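You operate a simulated robot arm through the tools that you are given. There is no shell and no other tool.

You are at the controls of a simulated two-armed robot. One attempt, no reset.

## Task
Wipe up the spill on the bar top with the yellow cloth there and put it back.

Only the result counts: the job must be done as asked and must still hold three seconds after the hand-in. Knocking over, shifting, dropping, spilling or breaking anything else fails it. Flat cloth is picked up by pressing the open fingertips on it (5 to 10 N) and closing them slowly along it; thin cloth reads only 2 to 8 mm in the jaws.

## Robot
Two 6-joint arms with two-finger grippers on one trunk, on a base that moves. Base frame: it is fixed to the floor where the robot stands at the start and does not move with it; the origin is under the middle of the robot, x ahead of it, y to its left, z up. Lengths are in mm, angles in rad, forces in N, time in s.
The left shoulder is at the start at [61, 147, 800], the right one opposite. With the tool pointing down near the work surface each hand reaches from about 180 to 680 mm from the robot's upright axis, wherever it stands, measured 20 degrees to its own side. Places, roughly: yellow cloth [250, -2250, 1000]. Payload 2.45 kg a hand.
Tool frame (each hand has its own): the origin (TCP) lies between the finger pads and is the grasp point; the fingertips stand 26 mm ahead of it; z points along the fingers, y is the line along which they close. The gripper opens to 96 mm; its body begins 69 mm behind the TCP.
Orientation is that of the tool frame in the base frame, as a unit quaternion [w, x, y, z]. With the fingers straight down and closing along the base's y, the tool's x points along the base's -x, its y along +y and its z along -z.

## Interface
- The arms move only by the tool move_arm. It takes "left_commands", "right_commands" or both (then of equal length, played together; a hand with none holds still); each is a list of rows, each a list of 7 numbers: the gripper command, from -1 (shut) to 1 (fully open), values between in proportion, then the shift along the tool's x, y, z in units of 25 mm (1.0 is 25 mm), then the turn, a rotation vector about the tool's x, y, z in units of 6 degrees (1.0 is 6 degrees). In form: [[claw, tx, ty, tz, rx, ry, rz], ...]. A call has 1 to 20 rows; each row shifts and turns the commanded pose from where the row before left it, along the tool's axes as they then stand. A call with a number of a shift or a turn outside -1 to 1 is refused whole. A row lasts 0.2 s, in which the tool goes at most 50 mm and 0.15 rad; a call with a longer step from one row to the next is refused whole, and so is a gripper value outside its range. A pose out of reach is approached as far as the arm can. The call stops where the force on the tool passes 40 N (or 10 N more than at its start, if that is more) or the arm is blocked; 0.2 s more then pass. The fingers move at their own pace (about 79.9 mm/s each) and stop on an object; they squeeze with about 27 N. The grip force told is the motor's: it shows also when the fingers shut on nothing. Time passes only in rows, and 0.2 s behind the last, so rows that do not move let the fingers close. It gives the time, the measured TCP pose, the force on the tool (base axes), the opening and the grip force at its end, in the units of the frame above (readings bear some noise), with the torque about the TCP (base axes, N m) and any sound that the robot's microphone picked up.
- Cameras (640 x 400 px; columns grow to the right, rows downward): "scene" is now at [141.2, -15, 1411.7]; the picture's right is [-0.22, -0.98, 0.00], its down [-0.66, 0.15, -0.74] and it looks along [0.72, -0.16, -0.67] (base axes); focal length 260 px, centre (320, 200). "left" rides on the left gripper at [82, -3, -98] in its tool frame; the picture's right is [0.04, 1.00, 0.00], its down [-0.73, 0.03, -0.68] and it looks along [-0.68, 0.03, 0.73] (tool axes); focal length 256 px, centre (320, 200). "right" rides on the right gripper at [82, 3, -98] in its tool frame; the picture's right is [-0.04, 1.00, 0.00], its down [-0.73, -0.03, -0.68] and it looks along [-0.68, -0.03, 0.73] (tool axes); focal length 256 px, centre (320, 200).
- grab_frame(camera): a new picture of that camera. No time passes.
- move_column(by): slides the trunk up (or, below 0, down) by that many mm; the arms and the scene camera ride with it, the base frame stays. It gives what a move gives, with no picture.
- base_move(legs): drives the robot by 1 to 6 legs, each [ahead, turn to the left] in mm and rad, along the robot's own axes; the way and the turn of a leg run together, so that a leg with both is an arc; at most 1500 mm and 3.142 rad a leg. The arms and the cameras ride along, it lands a little off, and it stops where it bumps. It gives what a move gives.
- head_to(pan, tilt): turns the head with the scene camera to pan (to the left, within 1.501 rad either way) and tilt (down, from -0.506 to 1.204), counted from straight ahead of the robot. It gives what a move gives.
- point_at(camera, pixels): for up to 12 pixels [column, row] of the newest picture of that camera ("zoom" is the newest enlarged one), the place [x, y, z] in the base frame of the surface seen there, good to about 3 mm. No time passes.
- zoom(camera, box): a new picture of the part [left, top, right, bottom] of that camera's present view, enlarged. No time passes.
- sign_off(): hands the job in; it is judged then, once.

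Leave the grippers open and the arms clear of the work at the hand-in unless told otherwise.

The tools are called as name(argument=value, ...) on one line, values as JSON. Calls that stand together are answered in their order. move_arm: Moves the arms, as the interface text tells. Its arguments: {"type":"object","properties":{"left_commands":{"type":"array","items":{"type":"array","items":{"type":"number"}}},"right_commands":{"type":"array","items":{"type":"array","items":{"type":"number"}}}},"required":[]} The other tools are called the same way: move_column (by) moves the trunk up or down; base_move (legs) drives the base; head_to (pan, tilt) turns the head that bears the scene camera; grab_frame (camera) takes a picture; point_at (camera, pixels) gives the place of the surface under pixels of a picture; zoom (camera, box) takes an enlarged picture of a part of a camera's view; sign_off () hands the job in.

At the start:

```text
t: 0.0
left_tcp_pos: [540.5, 254.6, 1083.2]
left_tool_rot: [0.0, 0.008, 1.0, -0.001]
left_force: [-0.2, 0.8, -0.2]
left_wrist_torque: [0.03, 0.02, -0.01]
left_gripper_width: 96.3
left_grasp_force: 0.0
right_tcp_pos: [297.4, -306.8, 1024.8]
right_tool_rot: [-0.065, -0.06, 0.996, 0.017]
right_force: [-0.5, -0.5, 0.0]
right_wrist_torque: [-0.04, -0.06, 0.0]
right_gripper_width: 95.7
right_grasp_force: 0.0
trunk travel left (down, up): [-425.0, 165.0]
robot x, y, heading: [3.0, 5.9, -0.0]
head pan, tilt (commanded): [-0.222, 0.738]
```

scene: 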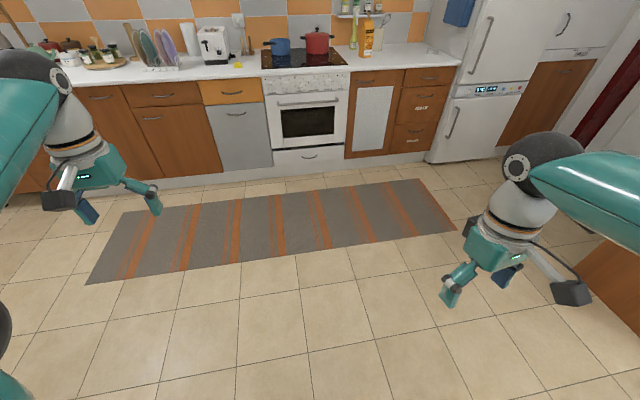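
right: 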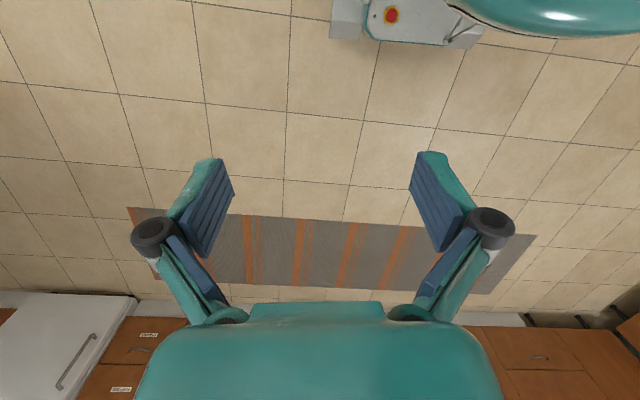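
left: 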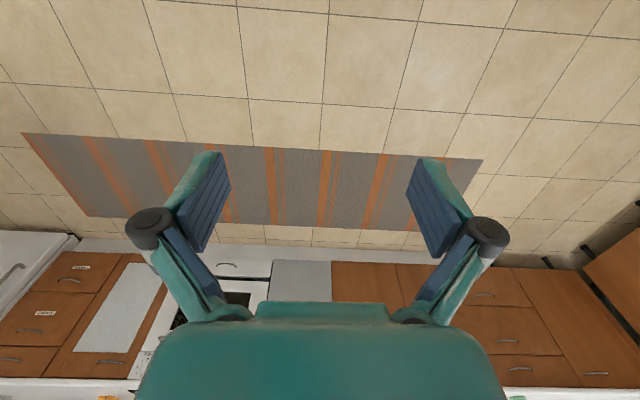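

The start view shows the kitchen counter ahead. The bar with the cloth should be to my right (y ≈ -2250), so I turn the head right to look there.

head_to(pan=-1.45, tilt=0.35)

```text
t: 1.4
left_tcp_pos: [541.0, 255.3, 1083.8]
left_tool_rot: [0.0, 0.008, 1.0, -0.002]
left_force: [1.0, -0.2, -0.1]
left_wrist_torque: [-0.02, 0.01, 0.02]
left_gripper_width: 96.2
left_grasp_force: 0.1
right_tcp_pos: [296.6, -305.4, 1025.3]
right_tool_rot: [-0.065, -0.059, 0.996, 0.016]
right_force: [0.2, -0.6, -0.5]
right_wrist_torque: [0.03, -0.03, 0.02]
right_gripper_width: 96.0
right_grasp_force: 0.0
trunk travel left (down, up): [-425.0, 165.0]
robot x, y, heading: [-0.5, 3.4, -0.001]
head pan, tilt (commanded): [-1.45, 0.351]
```

The head is turned; I take a picture to see the bar.

grab_frame(camera="scene")

```text
taken
```

scene: 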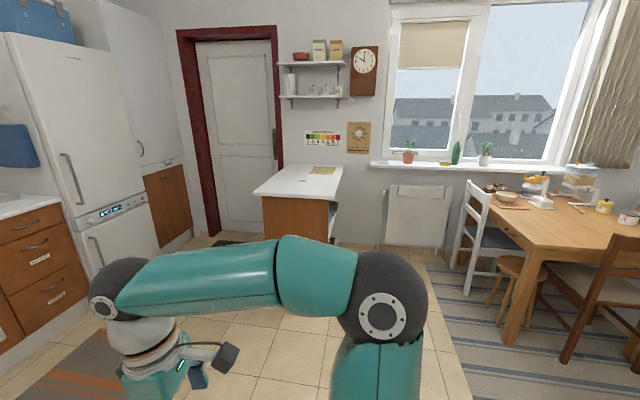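

The bar is the white-topped unit around (300,180), with a yellowish cloth near (322,170) and a spot near (302,181). I zoom in on it.

zoom(camera="scene", box=[240, 150, 360, 225])

point_at(camera="scene", pixels=[[322, 170], [302, 181], [256, 193], [328, 198], [285, 165], [341, 167], [265, 225], [325, 240], [385, 245]])

```text
5.33 times, centred on (300, 188) of scene
```

zoom: 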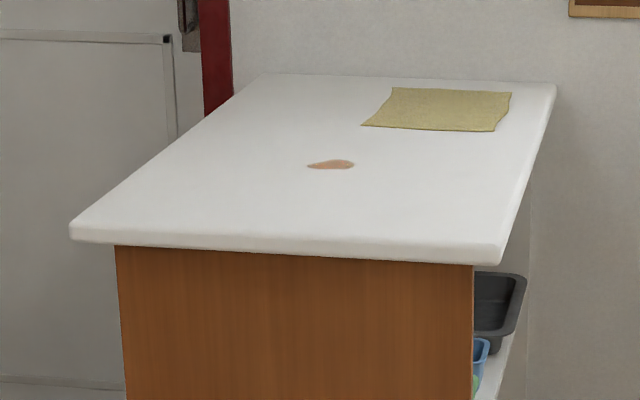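

```text
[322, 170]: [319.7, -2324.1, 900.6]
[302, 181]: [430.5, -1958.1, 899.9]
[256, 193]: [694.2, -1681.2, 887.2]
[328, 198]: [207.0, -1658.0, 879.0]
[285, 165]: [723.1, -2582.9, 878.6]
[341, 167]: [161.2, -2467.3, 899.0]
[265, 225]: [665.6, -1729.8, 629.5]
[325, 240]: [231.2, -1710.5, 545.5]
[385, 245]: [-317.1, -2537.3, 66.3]
```

I see the cloth flat in the zoom, at about (435,110), and the brownish spill at (330,164). I measure the cloth corners, the spill ends and the bar corners.

point_at(camera="zoom", pixels=[[393, 90], [509, 94], [491, 130], [364, 125], [435, 110], [308, 166], [352, 164], [340, 160], [72, 225], [497, 250], [265, 77], [551, 88]])

```text
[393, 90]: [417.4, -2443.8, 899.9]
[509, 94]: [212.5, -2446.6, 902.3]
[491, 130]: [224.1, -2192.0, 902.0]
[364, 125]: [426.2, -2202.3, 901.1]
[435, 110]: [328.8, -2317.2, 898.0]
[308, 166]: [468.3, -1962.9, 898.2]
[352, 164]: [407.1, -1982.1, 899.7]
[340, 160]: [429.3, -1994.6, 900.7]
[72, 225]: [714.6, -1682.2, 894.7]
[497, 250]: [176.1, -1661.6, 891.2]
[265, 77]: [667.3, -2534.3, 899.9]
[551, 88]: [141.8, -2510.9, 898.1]
```

The bar top spans x≈150–710, y≈-1660 to -2550, z≈900. The cloth is about 205×250 mm centred near [320,-2320], and the spill is near [435,-1970]. I now measure the chair, stool, table, radiator and wall around the -x side, to choose where to park.

point_at(camera="scene", pixels=[[452, 265], [465, 293], [468, 185], [500, 300], [405, 215], [440, 262], [470, 228], [522, 250], [545, 253], [410, 152], [484, 156], [345, 100]])

zoom(camera="scene", box=[320, 140, 560, 320])

```text
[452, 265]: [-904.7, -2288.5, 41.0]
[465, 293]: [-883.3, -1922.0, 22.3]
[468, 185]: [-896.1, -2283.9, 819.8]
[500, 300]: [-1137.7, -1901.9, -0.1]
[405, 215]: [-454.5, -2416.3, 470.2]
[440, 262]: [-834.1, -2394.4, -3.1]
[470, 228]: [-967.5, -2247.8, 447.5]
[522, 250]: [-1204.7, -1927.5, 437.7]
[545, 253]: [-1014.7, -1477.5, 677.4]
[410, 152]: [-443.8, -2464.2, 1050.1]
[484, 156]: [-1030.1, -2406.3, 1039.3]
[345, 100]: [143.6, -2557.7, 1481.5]
```

```text
2.22 times, centred on (440, 230) of scene
```

zoom: 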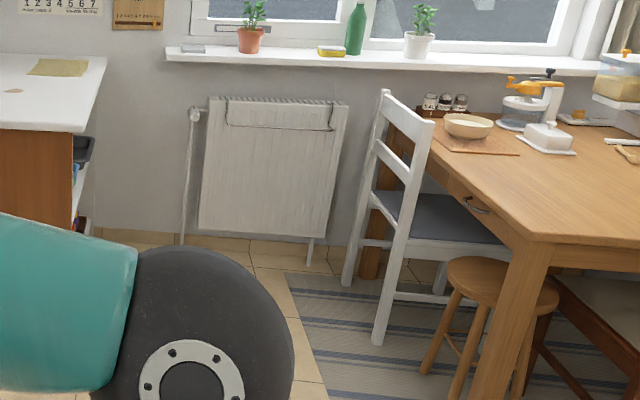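

There is roughly 1 m of free floor between the bar and the white chair (x≈-880). I check how large my own base is, using the right wrist picture, where it shows at the top.

grab_frame(camera="right")

grab_frame(camera="left")

point_at(camera="right", pixels=[[345, 30], [400, 35], [470, 40], [333, 10], [390, 15], [480, 30]])

```text
taken
```

right: 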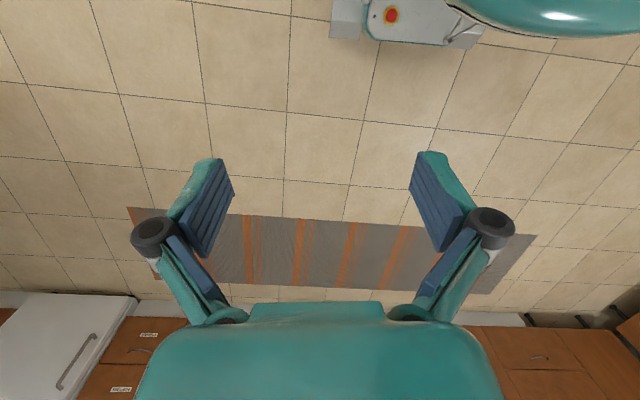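

```text
taken
```

left: 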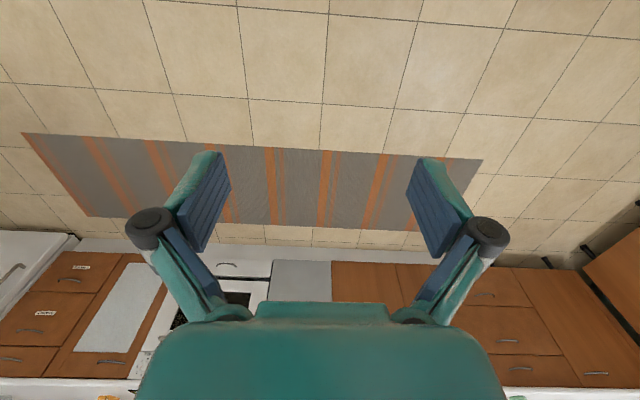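

```text
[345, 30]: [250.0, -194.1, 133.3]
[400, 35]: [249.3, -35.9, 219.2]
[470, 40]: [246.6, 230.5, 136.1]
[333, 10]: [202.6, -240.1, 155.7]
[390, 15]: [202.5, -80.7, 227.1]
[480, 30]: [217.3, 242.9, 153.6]
```

My base reaches about 250 mm ahead and 250 mm to each side. I now check how far out the right arm's elbow stands, at (382,305), (300,250) and (120,280) in the scene picture, before I plan the turn.

grab_frame(camera="scene")

point_at(camera="scene", pixels=[[382, 305], [382, 260], [420, 300], [300, 245], [200, 260], [105, 300], [130, 262], [230, 355], [375, 370], [337, 203], [332, 222], [335, 215]])

zoom(camera="scene", box=[320, 190, 400, 240])

```text
taken
```

scene: 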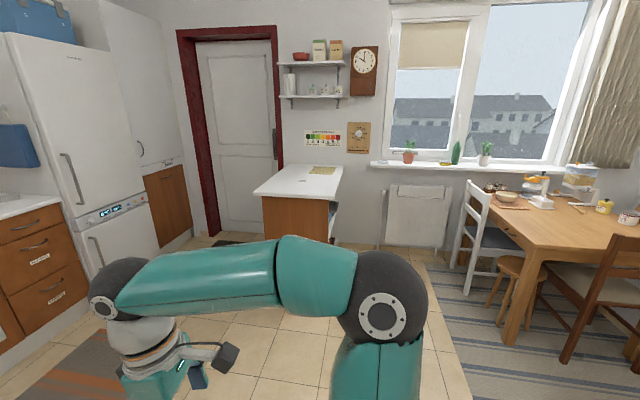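

```text
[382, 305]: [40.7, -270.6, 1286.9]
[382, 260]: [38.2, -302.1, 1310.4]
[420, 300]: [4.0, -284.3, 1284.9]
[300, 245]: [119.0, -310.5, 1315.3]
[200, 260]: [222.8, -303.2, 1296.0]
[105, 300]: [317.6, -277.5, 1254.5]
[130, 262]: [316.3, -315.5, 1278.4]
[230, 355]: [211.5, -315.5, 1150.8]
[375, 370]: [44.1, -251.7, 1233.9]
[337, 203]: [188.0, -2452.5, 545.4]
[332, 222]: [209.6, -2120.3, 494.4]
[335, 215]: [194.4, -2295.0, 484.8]
```

```text
8.00 times, centred on (360, 215) of scene
```

zoom: 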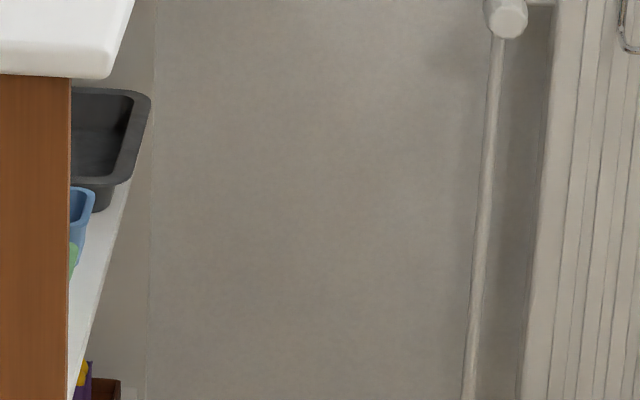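

The elbows are high (z≈1290) and only about 320 mm out, so the arms are compact. In the zoom a black tray sticks out of the bar shelf at (148,100), with a box below at (118,385); I measure how far out they reach.

point_at(camera="zoom", pixels=[[147, 105], [140, 150], [128, 190], [117, 385], [90, 370], [90, 200], [85, 330], [130, 20], [105, 70]])

```text
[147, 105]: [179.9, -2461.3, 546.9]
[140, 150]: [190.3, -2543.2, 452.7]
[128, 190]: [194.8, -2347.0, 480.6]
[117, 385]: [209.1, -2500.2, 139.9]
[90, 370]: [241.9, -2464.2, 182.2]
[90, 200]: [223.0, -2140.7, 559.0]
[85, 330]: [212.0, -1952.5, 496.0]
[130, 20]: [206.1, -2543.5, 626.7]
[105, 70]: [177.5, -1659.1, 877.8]
```

The tray reaches x≈180 and the top's edge about x≈165, so I will keep my base front short of x≈110. First I pull the left hand back about 225 mm so that it clears the wall when I turn.

move_arm(left_commands=[[1, 1, 0, 0, 0, 0, 0], [1, 1, 0, 0, 0, 0, 0], [1, 1, 0, 0, 0, 0, 0], [1, 1, 0, 0, 0, 0, 0], [1, 1, 0, 0, 0, 0, 0], [1, 1, 0, 0, 0, 0, 0], [1, 1, 0, 0, 0, 0, 0], [1, 1, 0, 0, 0, 0, 0], [1, 1, 0, 0, 0, 0, 0]])

```text
t: 3.4
left_tcp_pos: [313.8, 257.7, 1084.7]
left_tool_rot: [0.001, 0.008, 1.0, -0.001]
left_force: [-0.6, 0.5, -0.5]
left_wrist_torque: [0.01, 0.01, 0.0]
left_gripper_width: 96.0
left_grasp_force: 0.0
right_tcp_pos: [297.5, -305.5, 1025.7]
right_tool_rot: [-0.065, -0.059, 0.996, 0.017]
right_force: [-0.1, -0.9, 0.9]
right_wrist_torque: [0.01, -0.02, -0.02]
right_gripper_width: 95.9
right_grasp_force: 0.1
trunk travel left (down, up): [-425.0, 165.0]
robot x, y, heading: [1.5, 6.1, 0.003]
head pan, tilt (commanded): [-1.45, 0.351]
```

The left hand is back at x≈314. I turn right about 98° and drive 1000 mm towards the spot beside the bar, then check.

base_move(legs=[[0, -1.707], [1000, 0]])

head_to(pan=0.15, tilt=0.6)

grab_frame(camera="scene")

```text
t: 8.0
left_tcp_pos: [236.1, -327.5, 1084.9]
left_tool_rot: [0.0, 0.729, 0.684, 0.0]
left_force: [0.6, 0.1, 0.0]
left_wrist_torque: [-0.01, -0.02, 0.03]
left_gripper_width: 96.0
left_grasp_force: 0.2
right_tcp_pos: [-326.9, -280.7, 1026.0]
right_tool_rot: [-0.033, 0.68, 0.73, 0.059]
right_force: [-0.1, 0.4, -0.3]
right_wrist_torque: [0.04, 0.01, 0.02]
right_gripper_width: 96.0
right_grasp_force: 0.1
trunk travel left (down, up): [-425.0, 165.0]
robot x, y, heading: [36.4, -0.1, -1.614]
head pan, tilt (commanded): [-1.45, 0.351]
stopped in leg 1: the robot was blocked; the commanded pose is now the measured one
```

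```text
t: 9.7
left_tcp_pos: [238.2, -326.9, 1087.5]
left_tool_rot: [0.0, 0.73, 0.684, -0.001]
left_force: [-0.7, 0.0, -0.3]
left_wrist_torque: [0.0, 0.03, 0.0]
left_gripper_width: 96.2
left_grasp_force: 0.1
right_tcp_pos: [-324.5, -280.7, 1025.2]
right_tool_rot: [-0.033, 0.68, 0.73, 0.057]
right_force: [-1.1, -0.2, -0.6]
right_wrist_torque: [0.04, -0.04, 0.01]
right_gripper_width: 96.0
right_grasp_force: 0.1
trunk travel left (down, up): [-425.0, 165.0]
robot x, y, heading: [38.7, -1.9, -1.615]
head pan, tilt (commanded): [0.15, 0.6]
```

```text
taken
```

scene: 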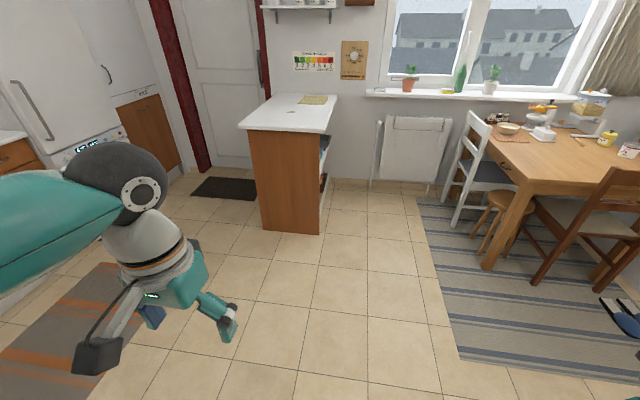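

The turn stopped at heading -1.614: something blocked me, probably at my right or behind. I look to my right and down before I move again.

head_to(pan=-1.45, tilt=0.7)

grab_frame(camera="scene")

grab_frame(camera="right")

grab_frame(camera="left")

```text
t: 11.4
left_tcp_pos: [237.1, -327.7, 1085.4]
left_tool_rot: [0.0, 0.73, 0.684, -0.002]
left_force: [-0.7, -0.3, 0.0]
left_wrist_torque: [0.02, -0.04, 0.01]
left_gripper_width: 95.9
left_grasp_force: 0.1
right_tcp_pos: [-325.3, -281.7, 1026.6]
right_tool_rot: [-0.033, 0.681, 0.73, 0.058]
right_force: [0.4, 0.0, 0.1]
right_wrist_torque: [0.02, 0.01, 0.0]
right_gripper_width: 96.1
right_grasp_force: 0.0
trunk travel left (down, up): [-425.0, 165.0]
robot x, y, heading: [33.1, 2.2, -1.616]
head pan, tilt (commanded): [-1.45, 0.7]
```

```text
taken
```

scene: 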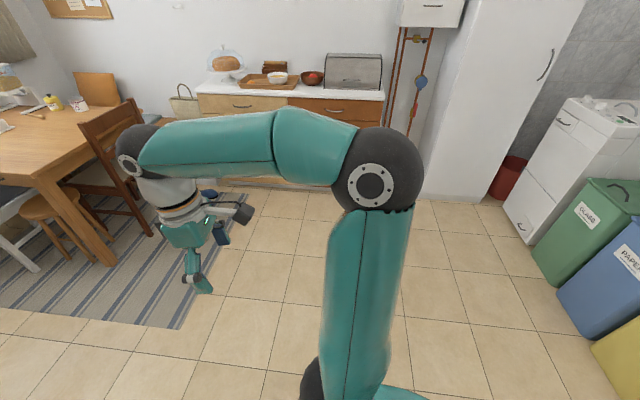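

```text
taken
```

right: 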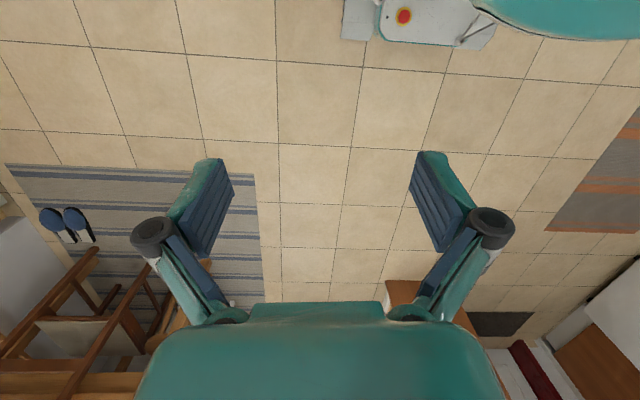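

```text
taken
```

left: 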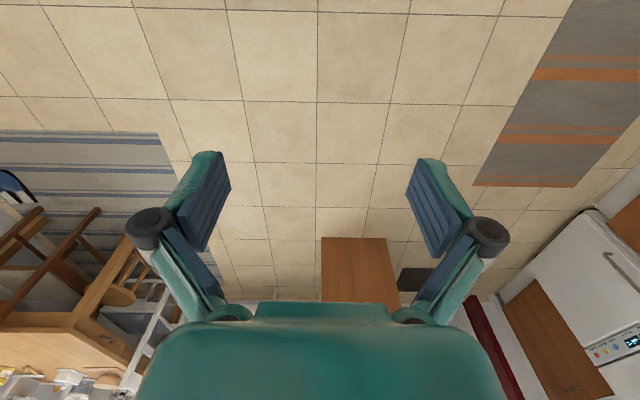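

No obstacle is near on the right, but the waste bins at (590,230) and (620,290) stand behind me. I measure them to see whether my rear touched one.

point_at(camera="scene", pixels=[[560, 260], [600, 305], [625, 350], [535, 215], [585, 225], [620, 285], [637, 350], [560, 300], [597, 360], [515, 190]])

zoom(camera="scene", box=[480, 150, 640, 400])

```text
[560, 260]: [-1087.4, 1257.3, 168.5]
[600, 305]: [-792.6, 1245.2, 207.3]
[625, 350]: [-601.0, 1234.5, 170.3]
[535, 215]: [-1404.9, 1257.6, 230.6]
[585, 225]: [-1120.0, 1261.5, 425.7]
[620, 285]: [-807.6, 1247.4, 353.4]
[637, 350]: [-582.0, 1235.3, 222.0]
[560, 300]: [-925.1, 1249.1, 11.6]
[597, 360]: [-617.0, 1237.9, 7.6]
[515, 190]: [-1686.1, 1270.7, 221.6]
```

```text
1.60 times, centred on (560, 275) of scene
```

zoom: 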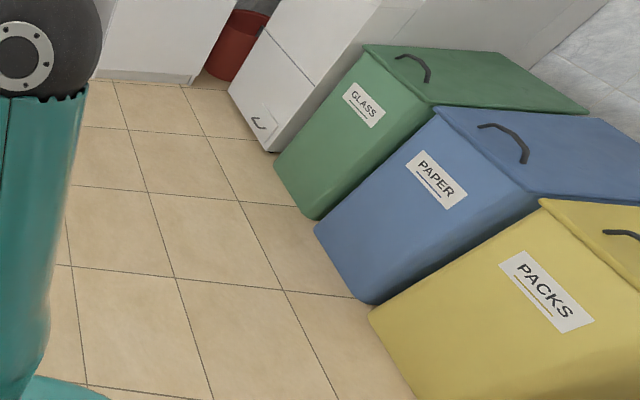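

The bins stand over 1.2 m away, so they were not what I touched. I look to my left side next.

head_to(pan=1.5, tilt=0.7)

grab_frame(camera="scene")

```text
t: 13.9
left_tcp_pos: [238.7, -327.6, 1086.0]
left_tool_rot: [-0.001, 0.73, 0.684, -0.001]
left_force: [-0.6, 0.1, -0.2]
left_wrist_torque: [0.01, 0.02, 0.01]
left_gripper_width: 96.3
left_grasp_force: 0.1
right_tcp_pos: [-325.1, -280.6, 1025.8]
right_tool_rot: [-0.033, 0.681, 0.729, 0.058]
right_force: [-0.6, 0.7, 0.5]
right_wrist_torque: [-0.03, 0.0, -0.01]
right_gripper_width: 96.2
right_grasp_force: 0.0
trunk travel left (down, up): [-425.0, 165.0]
robot x, y, heading: [36.2, 1.1, -1.618]
head pan, tilt (commanded): [1.499, 0.7]
```

```text
taken
```

scene: 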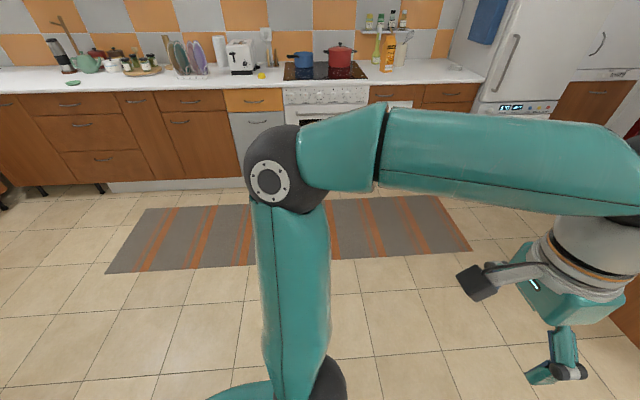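

Nothing stands close on the left either, and the way ahead was clear. I drive 300 mm straight ahead, away from whatever touched me, then look again.

base_move(legs=[[300, 0]])

```text
t: 16.0
left_tcp_pos: [224.3, -630.0, 1085.5]
left_tool_rot: [-0.001, 0.73, 0.684, 0.0]
left_force: [-0.2, -0.1, 0.3]
left_wrist_torque: [0.02, 0.01, 0.02]
left_gripper_width: 95.9
left_grasp_force: 0.1
right_tcp_pos: [-338.6, -583.6, 1026.5]
right_tool_rot: [-0.034, 0.681, 0.729, 0.058]
right_force: [0.3, -1.1, -1.2]
right_wrist_torque: [0.03, -0.01, 0.01]
right_gripper_width: 96.2
right_grasp_force: 0.1
trunk travel left (down, up): [-425.0, 165.0]
robot x, y, heading: [20.9, -299.4, -1.618]
head pan, tilt (commanded): [1.499, 0.7]
```

That drove freely. Now at (21,-299), heading -1.618, I turn right slightly (-0.125) and drive 800 mm; the head then looks ahead.

base_move(legs=[[0, -0.125], [800, 0]])

head_to(pan=0.2, tilt=0.7)

grab_frame(camera="scene")

```text
t: 21.0
left_tcp_pos: [44.1, -1450.2, 1086.7]
left_tool_rot: [0.0, 0.77, 0.638, 0.0]
left_force: [-0.4, -0.7, -0.8]
left_wrist_torque: [0.08, 0.01, -0.01]
left_gripper_width: 96.2
left_grasp_force: 0.0
right_tcp_pos: [-507.4, -1333.9, 1027.0]
right_tool_rot: [-0.029, 0.724, 0.686, 0.06]
right_force: [0.0, -0.7, 0.0]
right_wrist_torque: [0.03, 0.0, -0.02]
right_gripper_width: 95.8
right_grasp_force: 0.1
trunk travel left (down, up): [-425.0, 165.0]
robot x, y, heading: [-114.9, -1104.6, -1.737]
head pan, tilt (commanded): [1.499, 0.7]
```

```text
t: 22.5
left_tcp_pos: [45.1, -1448.1, 1086.3]
left_tool_rot: [-0.001, 0.771, 0.637, 0.0]
left_force: [-0.4, -0.3, 0.4]
left_wrist_torque: [0.03, 0.01, 0.0]
left_gripper_width: 96.3
left_grasp_force: 0.1
right_tcp_pos: [-507.4, -1333.4, 1027.4]
right_tool_rot: [-0.03, 0.724, 0.687, 0.06]
right_force: [-0.8, -0.4, 0.6]
right_wrist_torque: [-0.02, -0.01, 0.07]
right_gripper_width: 96.3
right_grasp_force: 0.1
trunk travel left (down, up): [-425.0, 165.0]
robot x, y, heading: [-109.8, -1103.3, -1.742]
head pan, tilt (commanded): [0.201, 0.7]
```

```text
taken
```

scene: 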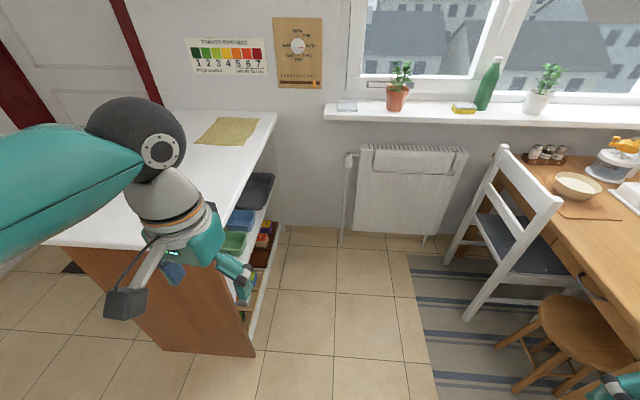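

I am at (-110,-1103). Ahead are the bar's open shelf with its trays (left), the radiator and the white chair. I measure the shelf items' outermost points, the radiator, the chair and the bar edge.

point_at(camera="scene", pixels=[[272, 180], [253, 218], [244, 245], [273, 232], [258, 260], [250, 285], [275, 125], [240, 190], [463, 313], [503, 150], [400, 190], [335, 112]])

zoom(camera="scene", box=[160, 100, 320, 350])

```text
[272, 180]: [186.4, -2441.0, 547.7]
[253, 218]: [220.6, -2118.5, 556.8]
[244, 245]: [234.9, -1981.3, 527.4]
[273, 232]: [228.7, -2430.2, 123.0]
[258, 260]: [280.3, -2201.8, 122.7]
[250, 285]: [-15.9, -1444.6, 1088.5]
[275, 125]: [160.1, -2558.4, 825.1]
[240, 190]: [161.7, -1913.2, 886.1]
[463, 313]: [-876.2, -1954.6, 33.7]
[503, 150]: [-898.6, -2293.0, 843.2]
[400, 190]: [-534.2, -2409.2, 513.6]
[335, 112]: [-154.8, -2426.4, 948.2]
```

```text
1.60 times, centred on (240, 225) of scene
```

zoom: 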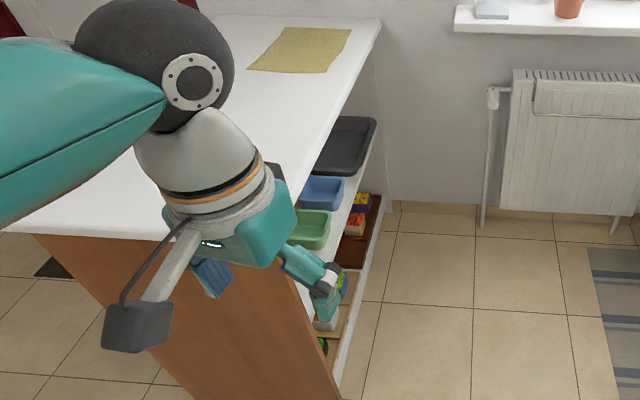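

The shelf front is at x≈195 and the top's edge at x≈160. I drive 785 mm on to about (-243,-1878), where a turn keeps the hands clear of the sill and plants (y<-2426), then look again.

base_move(legs=[[785, 0]])

grab_frame(camera="scene")

```text
t: 26.8
left_tcp_pos: [-90.0, -2228.7, 1086.3]
left_tool_rot: [0.0, 0.771, 0.637, 0.0]
left_force: [-0.1, 0.6, 0.3]
left_wrist_torque: [-0.01, -0.02, 0.0]
left_gripper_width: 96.0
left_grasp_force: 0.2
right_tcp_pos: [-642.2, -2114.6, 1026.0]
right_tool_rot: [-0.03, 0.724, 0.686, 0.061]
right_force: [0.4, -0.7, 0.0]
right_wrist_torque: [-0.01, -0.03, 0.01]
right_gripper_width: 95.9
right_grasp_force: 0.1
trunk travel left (down, up): [-425.0, 165.0]
robot x, y, heading: [-246.1, -1881.3, -1.741]
head pan, tilt (commanded): [0.201, 0.7]
```

```text
taken
```

scene: 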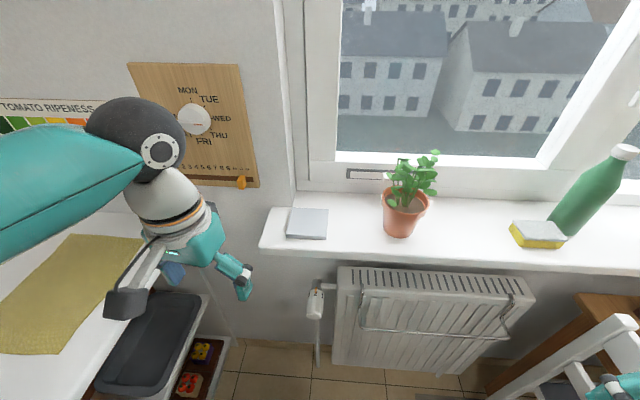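

I am at (-246,-1881). I check the sill's front edge at (270,245) and (500,262) and the pot before turning left.

point_at(camera="scene", pixels=[[262, 248], [400, 258], [600, 265], [400, 225], [300, 225], [540, 235], [250, 265]])

```text
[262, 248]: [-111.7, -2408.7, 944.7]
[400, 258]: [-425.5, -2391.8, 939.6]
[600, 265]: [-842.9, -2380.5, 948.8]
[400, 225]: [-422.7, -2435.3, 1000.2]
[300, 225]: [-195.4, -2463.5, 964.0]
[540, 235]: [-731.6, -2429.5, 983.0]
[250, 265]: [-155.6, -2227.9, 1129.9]
```

The sill edge is at y≈-2400 and z≈960, and my hands sweep to about y=-2360 at most, with fingertips at z≈1000. That clears, so I turn left 1.741 to face the bar.

base_move(legs=[[0, 0.87], [0, 0.871]])

head_to(pan=-0.2, tilt=0.8)

grab_frame(camera="scene")

```text
t: 32.0
left_tcp_pos: [91.3, -1691.6, 1086.3]
left_tool_rot: [0.0, 0.047, 0.999, -0.002]
left_force: [0.1, 0.5, -0.2]
left_wrist_torque: [-0.02, 0.0, 0.02]
left_gripper_width: 96.1
left_grasp_force: 0.1
right_tcp_pos: [26.6, -2251.5, 1028.3]
right_tool_rot: [-0.064, -0.019, 0.998, 0.019]
right_force: [0.0, -0.1, -0.6]
right_wrist_torque: [-0.03, -0.01, 0.01]
right_gripper_width: 96.1
right_grasp_force: 0.1
trunk travel left (down, up): [-425.0, 165.0]
robot x, y, heading: [-248.7, -1918.1, -0.072]
head pan, tilt (commanded): [0.201, 0.7]
stopped in leg 2: the robot was blocked; the commanded pose is now the measured one
```

```text
t: 32.9
left_tcp_pos: [91.9, -1692.5, 1087.7]
left_tool_rot: [0.0, 0.048, 0.999, -0.001]
left_force: [0.2, 1.0, 0.8]
left_wrist_torque: [-0.01, 0.01, 0.0]
left_gripper_width: 95.9
left_grasp_force: 0.1
right_tcp_pos: [26.8, -2254.1, 1028.4]
right_tool_rot: [-0.064, -0.019, 0.998, 0.019]
right_force: [-0.9, 0.7, -0.2]
right_wrist_torque: [0.02, -0.03, 0.0]
right_gripper_width: 96.1
right_grasp_force: 0.1
trunk travel left (down, up): [-425.0, 165.0]
robot x, y, heading: [-245.8, -1922.4, -0.072]
head pan, tilt (commanded): [-0.201, 0.799]
```

```text
taken
```

scene: 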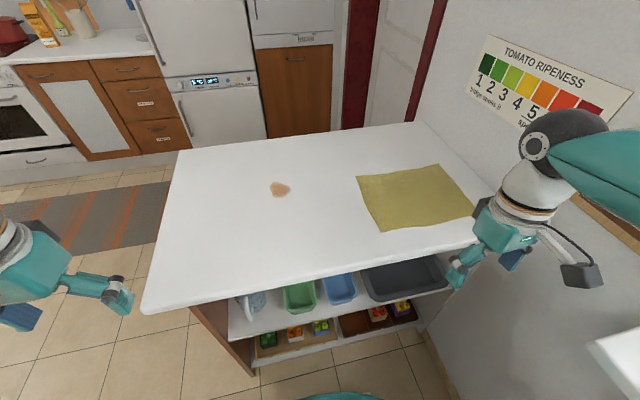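

The turn ended at heading -0.072 with a small drift; nothing visible was touched. The spill is at (281,189) and the cloth at (415,195). I creep 100 mm ahead so both are well within the right hand's reach.

base_move(legs=[[100, 0]])

head_to(pan=-0.4, tilt=0.85)

grab_frame(camera="scene")

```text
t: 34.0
left_tcp_pos: [193.9, -1699.4, 1087.2]
left_tool_rot: [-0.001, 0.047, 0.999, -0.001]
left_force: [-0.1, -0.3, -0.4]
left_wrist_torque: [-0.02, 0.05, -0.02]
left_gripper_width: 95.9
left_grasp_force: 0.0
right_tcp_pos: [129.1, -2260.9, 1027.2]
right_tool_rot: [-0.065, -0.019, 0.997, 0.019]
right_force: [0.1, 0.6, 0.0]
right_wrist_torque: [-0.03, 0.05, -0.02]
right_gripper_width: 96.0
right_grasp_force: 0.0
trunk travel left (down, up): [-425.0, 165.0]
robot x, y, heading: [-141.8, -1925.6, -0.065]
head pan, tilt (commanded): [-0.201, 0.799]
```

```text
t: 34.8
left_tcp_pos: [192.2, -1700.6, 1089.0]
left_tool_rot: [0.001, 0.047, 0.999, -0.001]
left_force: [-0.1, 0.2, 0.0]
left_wrist_torque: [-0.02, -0.03, -0.02]
left_gripper_width: 96.2
left_grasp_force: 0.0
right_tcp_pos: [127.6, -2260.1, 1028.4]
right_tool_rot: [-0.064, -0.02, 0.998, 0.019]
right_force: [-0.9, -0.3, -0.4]
right_wrist_torque: [0.0, 0.03, -0.01]
right_gripper_width: 95.8
right_grasp_force: 0.0
trunk travel left (down, up): [-425.0, 165.0]
robot x, y, heading: [-141.5, -1924.7, -0.069]
head pan, tilt (commanded): [-0.4, 0.85]
```

```text
taken
```

scene: 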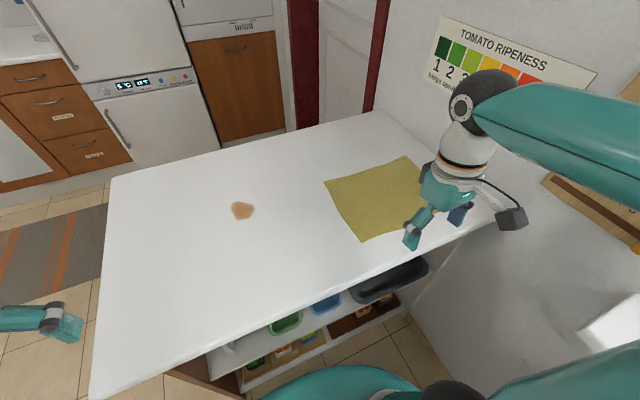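

I am at (-141,-1925). The spill is at (242,210) and the cloth at (375,197). I zoom in on both and measure them exactly.

zoom(camera="scene", box=[220, 140, 460, 290])

```text
2.67 times, centred on (340, 215) of scene
```

zoom: 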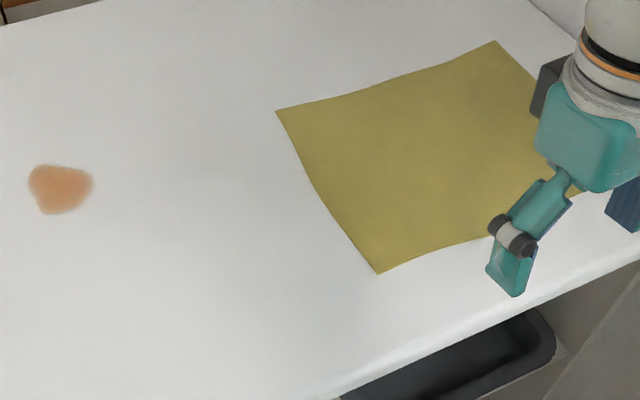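

In the zoom the cloth corners are at about (278,113), (495,43) and (380,272), with the fourth hidden behind the gripper; the spill spans (30,168)–(92,212). I measure those.

point_at(camera="zoom", pixels=[[280, 114], [494, 45], [380, 270], [440, 160], [330, 200], [380, 83], [62, 189], [30, 185], [92, 187], [55, 165], [57, 213], [450, 248]])

grab_frame(camera="right")

```text
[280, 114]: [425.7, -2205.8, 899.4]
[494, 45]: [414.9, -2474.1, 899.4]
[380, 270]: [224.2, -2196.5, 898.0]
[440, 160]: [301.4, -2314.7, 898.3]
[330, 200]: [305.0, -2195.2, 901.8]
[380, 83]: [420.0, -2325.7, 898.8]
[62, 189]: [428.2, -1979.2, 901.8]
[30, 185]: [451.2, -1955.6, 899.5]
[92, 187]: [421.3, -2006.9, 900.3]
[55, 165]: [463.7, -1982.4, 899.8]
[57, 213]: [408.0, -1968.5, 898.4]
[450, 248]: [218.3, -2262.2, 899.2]
```

```text
taken
```

right: 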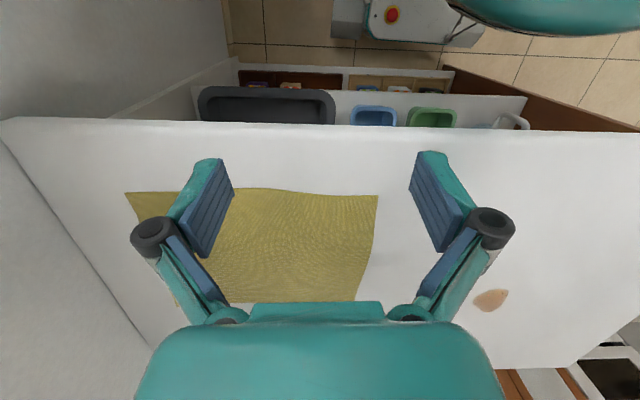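

The cloth centre is near (320,-2328), the top at z≈900, and the spill's centre near (433,-1980), roughly 55 mm across. I straighten the right hand (it tilts about 7°) and set its opening to about 70 mm.

move_arm(right_commands=[[0.46, 0, 0, 0, 0.194, -0.607, 0], [0.46, 0, 0, 0, 0.194, -0.607, 0], [0.46, 0, 0, 0, 0, 0, 0]])

```text
t: 35.6
left_tcp_pos: [192.7, -1700.5, 1089.1]
left_tool_rot: [0.0, 0.047, 0.999, -0.001]
left_force: [0.1, -0.1, -0.4]
left_wrist_torque: [0.0, -0.02, 0.01]
left_gripper_width: 95.9
left_grasp_force: 0.0
right_tcp_pos: [128.9, -2259.7, 1028.6]
right_tool_rot: [-0.001, -0.019, 1.0, 0.001]
right_force: [0.8, 0.0, 0.5]
right_wrist_torque: [-0.01, -0.01, 0.0]
right_gripper_width: 69.9
right_grasp_force: 0.0
trunk travel left (down, up): [-425.0, 165.0]
robot x, y, heading: [-146.1, -1926.6, -0.071]
head pan, tilt (commanded): [-0.4, 0.85]
```

The hand is now straight down at 70 mm opening. I move it above the cloth centre (320,-2328) at TCP z≈960, which is about 34 mm of fingertip clearance.

move_arm(right_commands=[[0.46, -0.941, -0.376, 0, 0, 0, 0], [0.46, -0.941, -0.376, 0.2, 0, 0, 0], [0.46, -0.941, -0.376, 0.4, 0, 0, 0], [0.46, -0.941, -0.376, 0.4, 0, 0, 0], [0.46, -0.941, -0.376, 0.4, 0, 0, 0], [0.46, -0.941, -0.376, 0.4, 0, 0, 0], [0.46, -0.941, -0.376, 0.47, 0, 0, 0], [0.46, -0.941, -0.376, 0.47, 0, 0, 0], [0.46, 0, 0, 0, 0, 0, 0]])

grab_frame(camera="right")

grab_frame(camera="scene")

```text
t: 37.6
left_tcp_pos: [191.7, -1698.9, 1087.9]
left_tool_rot: [0.0, 0.047, 0.999, -0.001]
left_force: [-1.0, -0.6, -0.4]
left_wrist_torque: [0.0, 0.0, -0.01]
left_gripper_width: 96.0
left_grasp_force: 0.1
right_tcp_pos: [318.2, -2329.4, 960.3]
right_tool_rot: [-0.001, -0.02, 1.0, 0.0]
right_force: [0.5, 0.0, -0.7]
right_wrist_torque: [-0.04, -0.01, 0.0]
right_gripper_width: 70.0
right_grasp_force: 0.0
trunk travel left (down, up): [-425.0, 165.0]
robot x, y, heading: [-144.9, -1929.0, -0.067]
head pan, tilt (commanded): [-0.4, 0.85]
```

```text
taken
```

right: 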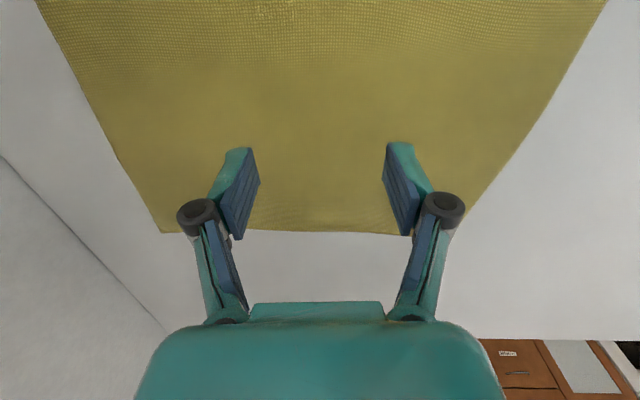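

```text
taken
```

scene: 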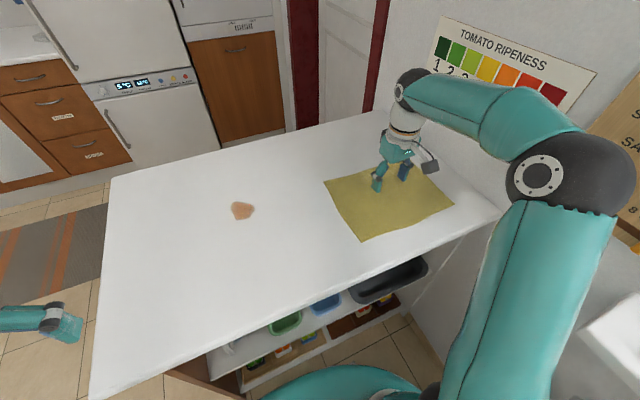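

The hand is centred over the cloth. All four cloth corners now show in the scene picture at (325,182), (408,163), (453,206) and (362,241), so I record its exact place for putting it back.

zoom(camera="scene", box=[300, 140, 476, 250])

```text
3.64 times, centred on (388, 195) of scene
```

zoom: 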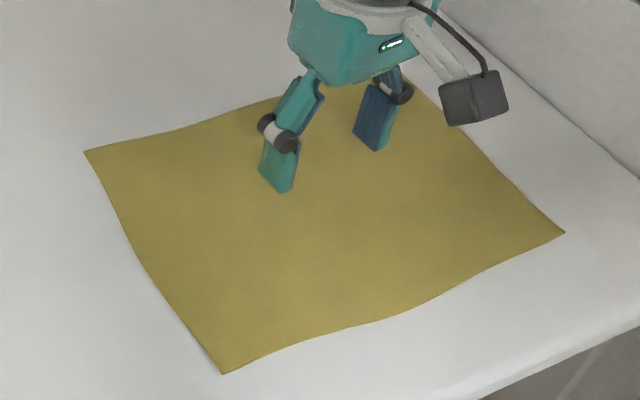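

point_at(camera="zoom", pixels=[[87, 153], [222, 371], [562, 232], [405, 75], [400, 315], [485, 155], [140, 255], [195, 130], [320, 250]])

```text
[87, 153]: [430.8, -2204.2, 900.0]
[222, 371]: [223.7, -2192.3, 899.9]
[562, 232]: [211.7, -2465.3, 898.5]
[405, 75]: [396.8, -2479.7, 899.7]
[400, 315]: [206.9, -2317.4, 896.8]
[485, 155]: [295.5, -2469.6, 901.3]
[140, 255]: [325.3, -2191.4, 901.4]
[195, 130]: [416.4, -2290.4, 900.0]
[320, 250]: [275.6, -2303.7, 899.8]
```

I read the corners as (431,-2204), (224,-2192), (212,-2465) and (415,-2477), so the centre is about (320,-2334). I lower the open fingers, first 28 mm, then 1 mm per row, to feel for the contact.

move_arm(right_commands=[[0.46, 0, -0.2, 0.5, 0, 0, 0], [0.46, 0, 0, 0.6, 0, 0, 0], [0.46, 0, 0, 0.04, 0, 0, 0], [0.46, 0, 0, 0.04, 0, 0, 0], [0.46, 0, 0, 0.04, 0, 0, 0]])

```text
t: 38.8
left_tcp_pos: [192.5, -1699.0, 1087.7]
left_tool_rot: [-0.001, 0.047, 0.999, -0.001]
left_force: [0.6, 0.7, -0.1]
left_wrist_torque: [-0.01, 0.01, 0.01]
left_gripper_width: 95.9
left_grasp_force: 0.0
right_tcp_pos: [318.5, -2333.4, 928.3]
right_tool_rot: [0.0, -0.019, 1.0, 0.0]
right_force: [0.1, 0.5, 0.0]
right_wrist_torque: [-0.02, 0.01, 0.01]
right_gripper_width: 70.0
right_grasp_force: 0.2
trunk travel left (down, up): [-425.0, 165.0]
robot x, y, heading: [-144.9, -1926.1, -0.068]
head pan, tilt (commanded): [-0.4, 0.85]
```

The TCP is at z=928 with no contact force yet. I go on down 1 mm per row for three rows.

move_arm(right_commands=[[0.46, 0, 0, 0.04, 0, 0, 0], [0.46, 0, 0, 0.04, 0, 0, 0], [0.46, 0, 0, 0.04, 0, 0, 0]])

```text
t: 39.6
left_tcp_pos: [191.4, -1698.8, 1088.4]
left_tool_rot: [0.0, 0.048, 0.999, -0.002]
left_force: [0.9, -0.6, 0.1]
left_wrist_torque: [-0.06, 0.02, -0.07]
left_gripper_width: 96.3
left_grasp_force: 0.0
right_tcp_pos: [317.8, -2332.7, 926.9]
right_tool_rot: [0.0, -0.019, 1.0, 0.0]
right_force: [-0.3, -0.2, -0.4]
right_wrist_torque: [0.02, 0.01, 0.0]
right_gripper_width: 69.8
right_grasp_force: 0.1
trunk travel left (down, up): [-425.0, 165.0]
robot x, y, heading: [-147.2, -1927.0, -0.068]
head pan, tilt (commanded): [-0.4, 0.85]
```

Still no force at z≈927. Two more rows of 1 mm.

move_arm(right_commands=[[0.46, 0, 0, 0.04, 0, 0, 0], [0.46, 0, 0, 0.04, 0, 0, 0]])

```text
t: 40.2
left_tcp_pos: [191.9, -1700.4, 1088.5]
left_tool_rot: [0.0, 0.047, 0.999, -0.001]
left_force: [0.2, -0.1, -0.6]
left_wrist_torque: [0.0, -0.01, 0.0]
left_gripper_width: 95.9
left_grasp_force: 0.0
right_tcp_pos: [319.4, -2332.9, 925.0]
right_tool_rot: [-0.001, -0.02, 1.0, 0.0]
right_force: [-0.2, -0.2, 0.3]
right_wrist_torque: [-0.02, -0.01, 0.0]
right_gripper_width: 69.7
right_grasp_force: 0.1
trunk travel left (down, up): [-425.0, 165.0]
robot x, y, heading: [-144.4, -1925.2, -0.07]
head pan, tilt (commanded): [-0.4, 0.85]
```

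Still free at z≈925. I continue 1 mm per row for two rows.

move_arm(right_commands=[[0.46, 0, 0, 0.04, 0, 0, 0], [0.46, 0, 0, 0.04, 0, 0, 0]])

```text
t: 40.8
left_tcp_pos: [191.1, -1699.3, 1088.7]
left_tool_rot: [0.001, 0.047, 0.999, -0.001]
left_force: [-0.2, -0.3, 0.0]
left_wrist_torque: [-0.01, 0.03, 0.04]
left_gripper_width: 96.0
left_grasp_force: 0.1
right_tcp_pos: [318.2, -2333.0, 922.4]
right_tool_rot: [0.0, -0.019, 1.0, 0.0]
right_force: [0.5, -0.1, -0.3]
right_wrist_torque: [0.01, -0.01, -0.01]
right_gripper_width: 70.0
right_grasp_force: 0.0
trunk travel left (down, up): [-425.0, 165.0]
robot x, y, heading: [-147.5, -1924.4, -0.074]
head pan, tilt (commanded): [-0.4, 0.85]
```

No force yet at z≈922 (the tips may stand a little shorter when open). Two more 1 mm rows.

move_arm(right_commands=[[0.46, 0, 0, 0.04, 0, 0, 0], [0.46, 0, 0, 0.04, 0, 0, 0]])

zoom(camera="scene", box=[340, 130, 460, 205])

```text
t: 41.4
left_tcp_pos: [191.4, -1698.9, 1088.6]
left_tool_rot: [0.0, 0.048, 0.999, 0.0]
left_force: [0.0, -0.5, 0.5]
left_wrist_torque: [-0.01, 0.01, 0.01]
left_gripper_width: 96.1
left_grasp_force: 0.1
right_tcp_pos: [318.0, -2332.9, 921.0]
right_tool_rot: [-0.001, -0.019, 1.0, -0.001]
right_force: [0.4, 0.1, 4.5]
right_wrist_torque: [0.04, 0.02, 0.01]
right_gripper_width: 70.8
right_grasp_force: 0.4
trunk travel left (down, up): [-425.0, 165.0]
robot x, y, heading: [-147.5, -1926.0, -0.067]
head pan, tilt (commanded): [-0.4, 0.85]
```

```text
5.33 times, centred on (400, 168) of scene
```

zoom: 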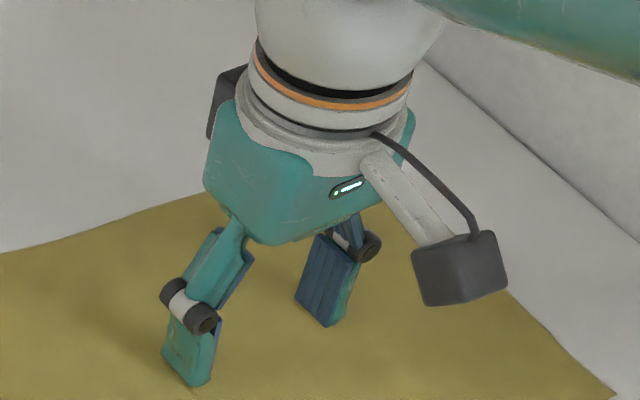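

Contact: 4.5 N at z=921. I press about half a millimetre more and start closing slowly to see how the force behaves.

move_arm(right_commands=[[0.46, 0, 0, 0.024, 0, 0, 0], [0.4, 0, 0, 0, 0, 0, 0], [0.34, 0, 0, 0, 0, 0, 0]])

```text
t: 42.2
left_tcp_pos: [190.3, -1699.7, 1088.4]
left_tool_rot: [0.0, 0.047, 0.999, -0.002]
left_force: [-0.5, 0.9, -0.1]
left_wrist_torque: [0.0, 0.01, 0.0]
left_gripper_width: 96.0
left_grasp_force: 0.0
right_tcp_pos: [317.9, -2332.1, 921.4]
right_tool_rot: [0.001, -0.018, 1.0, -0.001]
right_force: [0.4, -0.8, 13.5]
right_wrist_torque: [-0.07, -0.01, 0.0]
right_gripper_width: 67.6
right_grasp_force: 4.9
trunk travel left (down, up): [-425.0, 165.0]
robot x, y, heading: [-144.7, -1928.4, -0.07]
head pan, tilt (commanded): [-0.4, 0.85]
```

The force rose to 13.5 N, since the tips advance as they close. I back off about 0.8 mm to get to 5–10 N.

move_arm(right_commands=[[0.34, 0, 0, -0.032, 0, 0, 0], [0.34, 0, 0, 0, 0, 0, 0]])

```text
t: 42.8
left_tcp_pos: [191.6, -1699.6, 1087.8]
left_tool_rot: [0.0, 0.047, 0.999, 0.0]
left_force: [-0.3, 0.4, 0.8]
left_wrist_torque: [-0.02, -0.02, 0.03]
left_gripper_width: 96.2
left_grasp_force: 0.0
right_tcp_pos: [317.9, -2333.1, 920.4]
right_tool_rot: [-0.001, -0.021, 1.0, 0.0]
right_force: [-0.5, 0.1, 10.1]
right_wrist_torque: [0.01, -0.01, -0.02]
right_gripper_width: 66.6
right_grasp_force: 3.3
trunk travel left (down, up): [-425.0, 165.0]
robot x, y, heading: [-145.5, -1928.9, -0.07]
head pan, tilt (commanded): [-0.4, 0.85]
```

10.1 N now. I continue closing slowly while easing up a bit each row.

move_arm(right_commands=[[0.3, 0, 0, -0.02, 0, 0, 0], [0.26, 0, 0, -0.015, 0, 0, 0], [0.22, 0, 0, -0.015, 0, 0, 0]])

```text
t: 43.6
left_tcp_pos: [190.9, -1698.7, 1088.2]
left_tool_rot: [0.0, 0.048, 0.999, -0.002]
left_force: [-0.5, -0.1, 0.8]
left_wrist_torque: [0.03, 0.0, 0.0]
left_gripper_width: 96.3
left_grasp_force: 0.1
right_tcp_pos: [318.9, -2332.4, 922.6]
right_tool_rot: [0.0, -0.021, 1.0, 0.0]
right_force: [-0.1, 0.7, 5.5]
right_wrist_torque: [-0.04, -0.02, 0.0]
right_gripper_width: 60.9
right_grasp_force: 0.2
trunk travel left (down, up): [-425.0, 165.0]
robot x, y, heading: [-144.8, -1926.5, -0.069]
head pan, tilt (commanded): [-0.4, 0.85]
```

5.5 N at 61 mm: in the right range. I keep closing with a slightly smaller rise.

move_arm(right_commands=[[0.18, 0, 0, -0.01, 0, 0, 0], [0.14, 0, 0, -0.01, 0, 0, 0], [0.1, 0, 0, -0.01, 0, 0, 0], [0.06, 0, 0, -0.01, 0, 0, 0]])

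```text
t: 44.6
left_tcp_pos: [190.8, -1699.2, 1089.6]
left_tool_rot: [0.0, 0.047, 0.999, -0.001]
left_force: [-0.7, -0.1, -0.2]
left_wrist_torque: [-0.01, 0.0, -0.02]
left_gripper_width: 96.1
left_grasp_force: 0.0
right_tcp_pos: [318.5, -2332.6, 923.6]
right_tool_rot: [0.0, -0.018, 1.0, 0.001]
right_force: [0.2, -0.2, 10.9]
right_wrist_torque: [-0.02, -0.02, 0.02]
right_gripper_width: 52.9
right_grasp_force: 2.9
trunk travel left (down, up): [-425.0, 165.0]
robot x, y, heading: [-144.0, -1925.0, -0.066]
head pan, tilt (commanded): [-0.4, 0.85]
```

10.9 N at 53 mm. I continue with a little more rise per row.

move_arm(right_commands=[[0.02, 0, 0, -0.025, 0, 0, 0], [-0.02, 0, 0, -0.02, 0, 0, 0], [-0.06, 0, 0, -0.015, 0, 0, 0], [-0.1, 0, 0, -0.015, 0, 0, 0]])

zoom(camera="scene", box=[320, 130, 480, 230])

grab_frame(camera="right")

```text
t: 45.6
left_tcp_pos: [192.0, -1699.8, 1088.4]
left_tool_rot: [0.0, 0.047, 0.999, -0.001]
left_force: [-0.3, -0.5, 0.6]
left_wrist_torque: [-0.01, 0.0, -0.02]
left_gripper_width: 95.9
left_grasp_force: 0.1
right_tcp_pos: [318.1, -2332.1, 925.3]
right_tool_rot: [0.0, -0.02, 1.0, 0.0]
right_force: [0.4, 0.2, 6.7]
right_wrist_torque: [0.0, -0.02, -0.01]
right_gripper_width: 45.1
right_grasp_force: 0.0
trunk travel left (down, up): [-425.0, 165.0]
robot x, y, heading: [-143.3, -1923.9, -0.07]
head pan, tilt (commanded): [-0.4, 0.85]
```

```text
4.00 times, centred on (400, 180) of scene
```

zoom: 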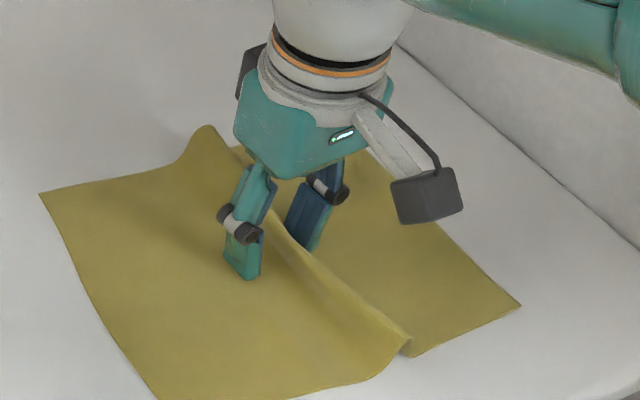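

```text
taken
```

right: 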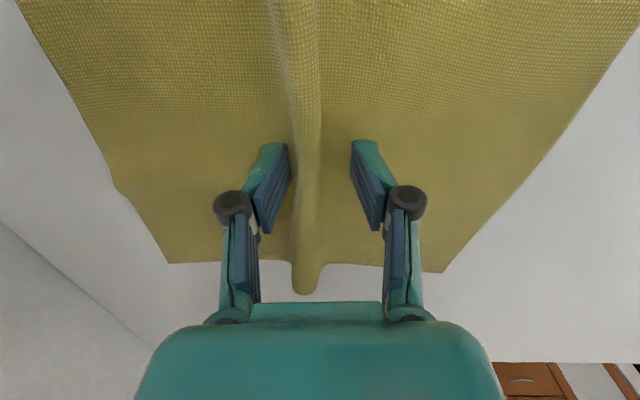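

The cloth is rising in a ridge between the fingers (45 mm, 6.7 N), just as wanted. I keep closing at the same pace.

move_arm(right_commands=[[-0.14, 0, 0, -0.012, 0, 0, 0], [-0.18, 0, 0, -0.012, 0, 0, 0], [-0.22, 0, 0, -0.014, 0, 0, 0], [-0.26, 0, 0, -0.014, 0, 0, 0], [-0.3, 0, 0, -0.014, 0, 0, 0]])

```text
t: 46.8
left_tcp_pos: [191.1, -1699.8, 1087.7]
left_tool_rot: [0.0, 0.047, 0.999, -0.001]
left_force: [-0.4, -0.5, 0.0]
left_wrist_torque: [-0.01, 0.0, 0.01]
left_gripper_width: 95.9
left_grasp_force: 0.0
right_tcp_pos: [318.5, -2332.0, 926.7]
right_tool_rot: [-0.001, -0.02, 1.0, 0.0]
right_force: [-0.4, -0.3, 6.1]
right_wrist_torque: [-0.02, 0.01, 0.01]
right_gripper_width: 33.8
right_grasp_force: 0.0
trunk travel left (down, up): [-425.0, 165.0]
robot x, y, heading: [-142.5, -1926.5, -0.067]
head pan, tilt (commanded): [-0.4, 0.85]
```

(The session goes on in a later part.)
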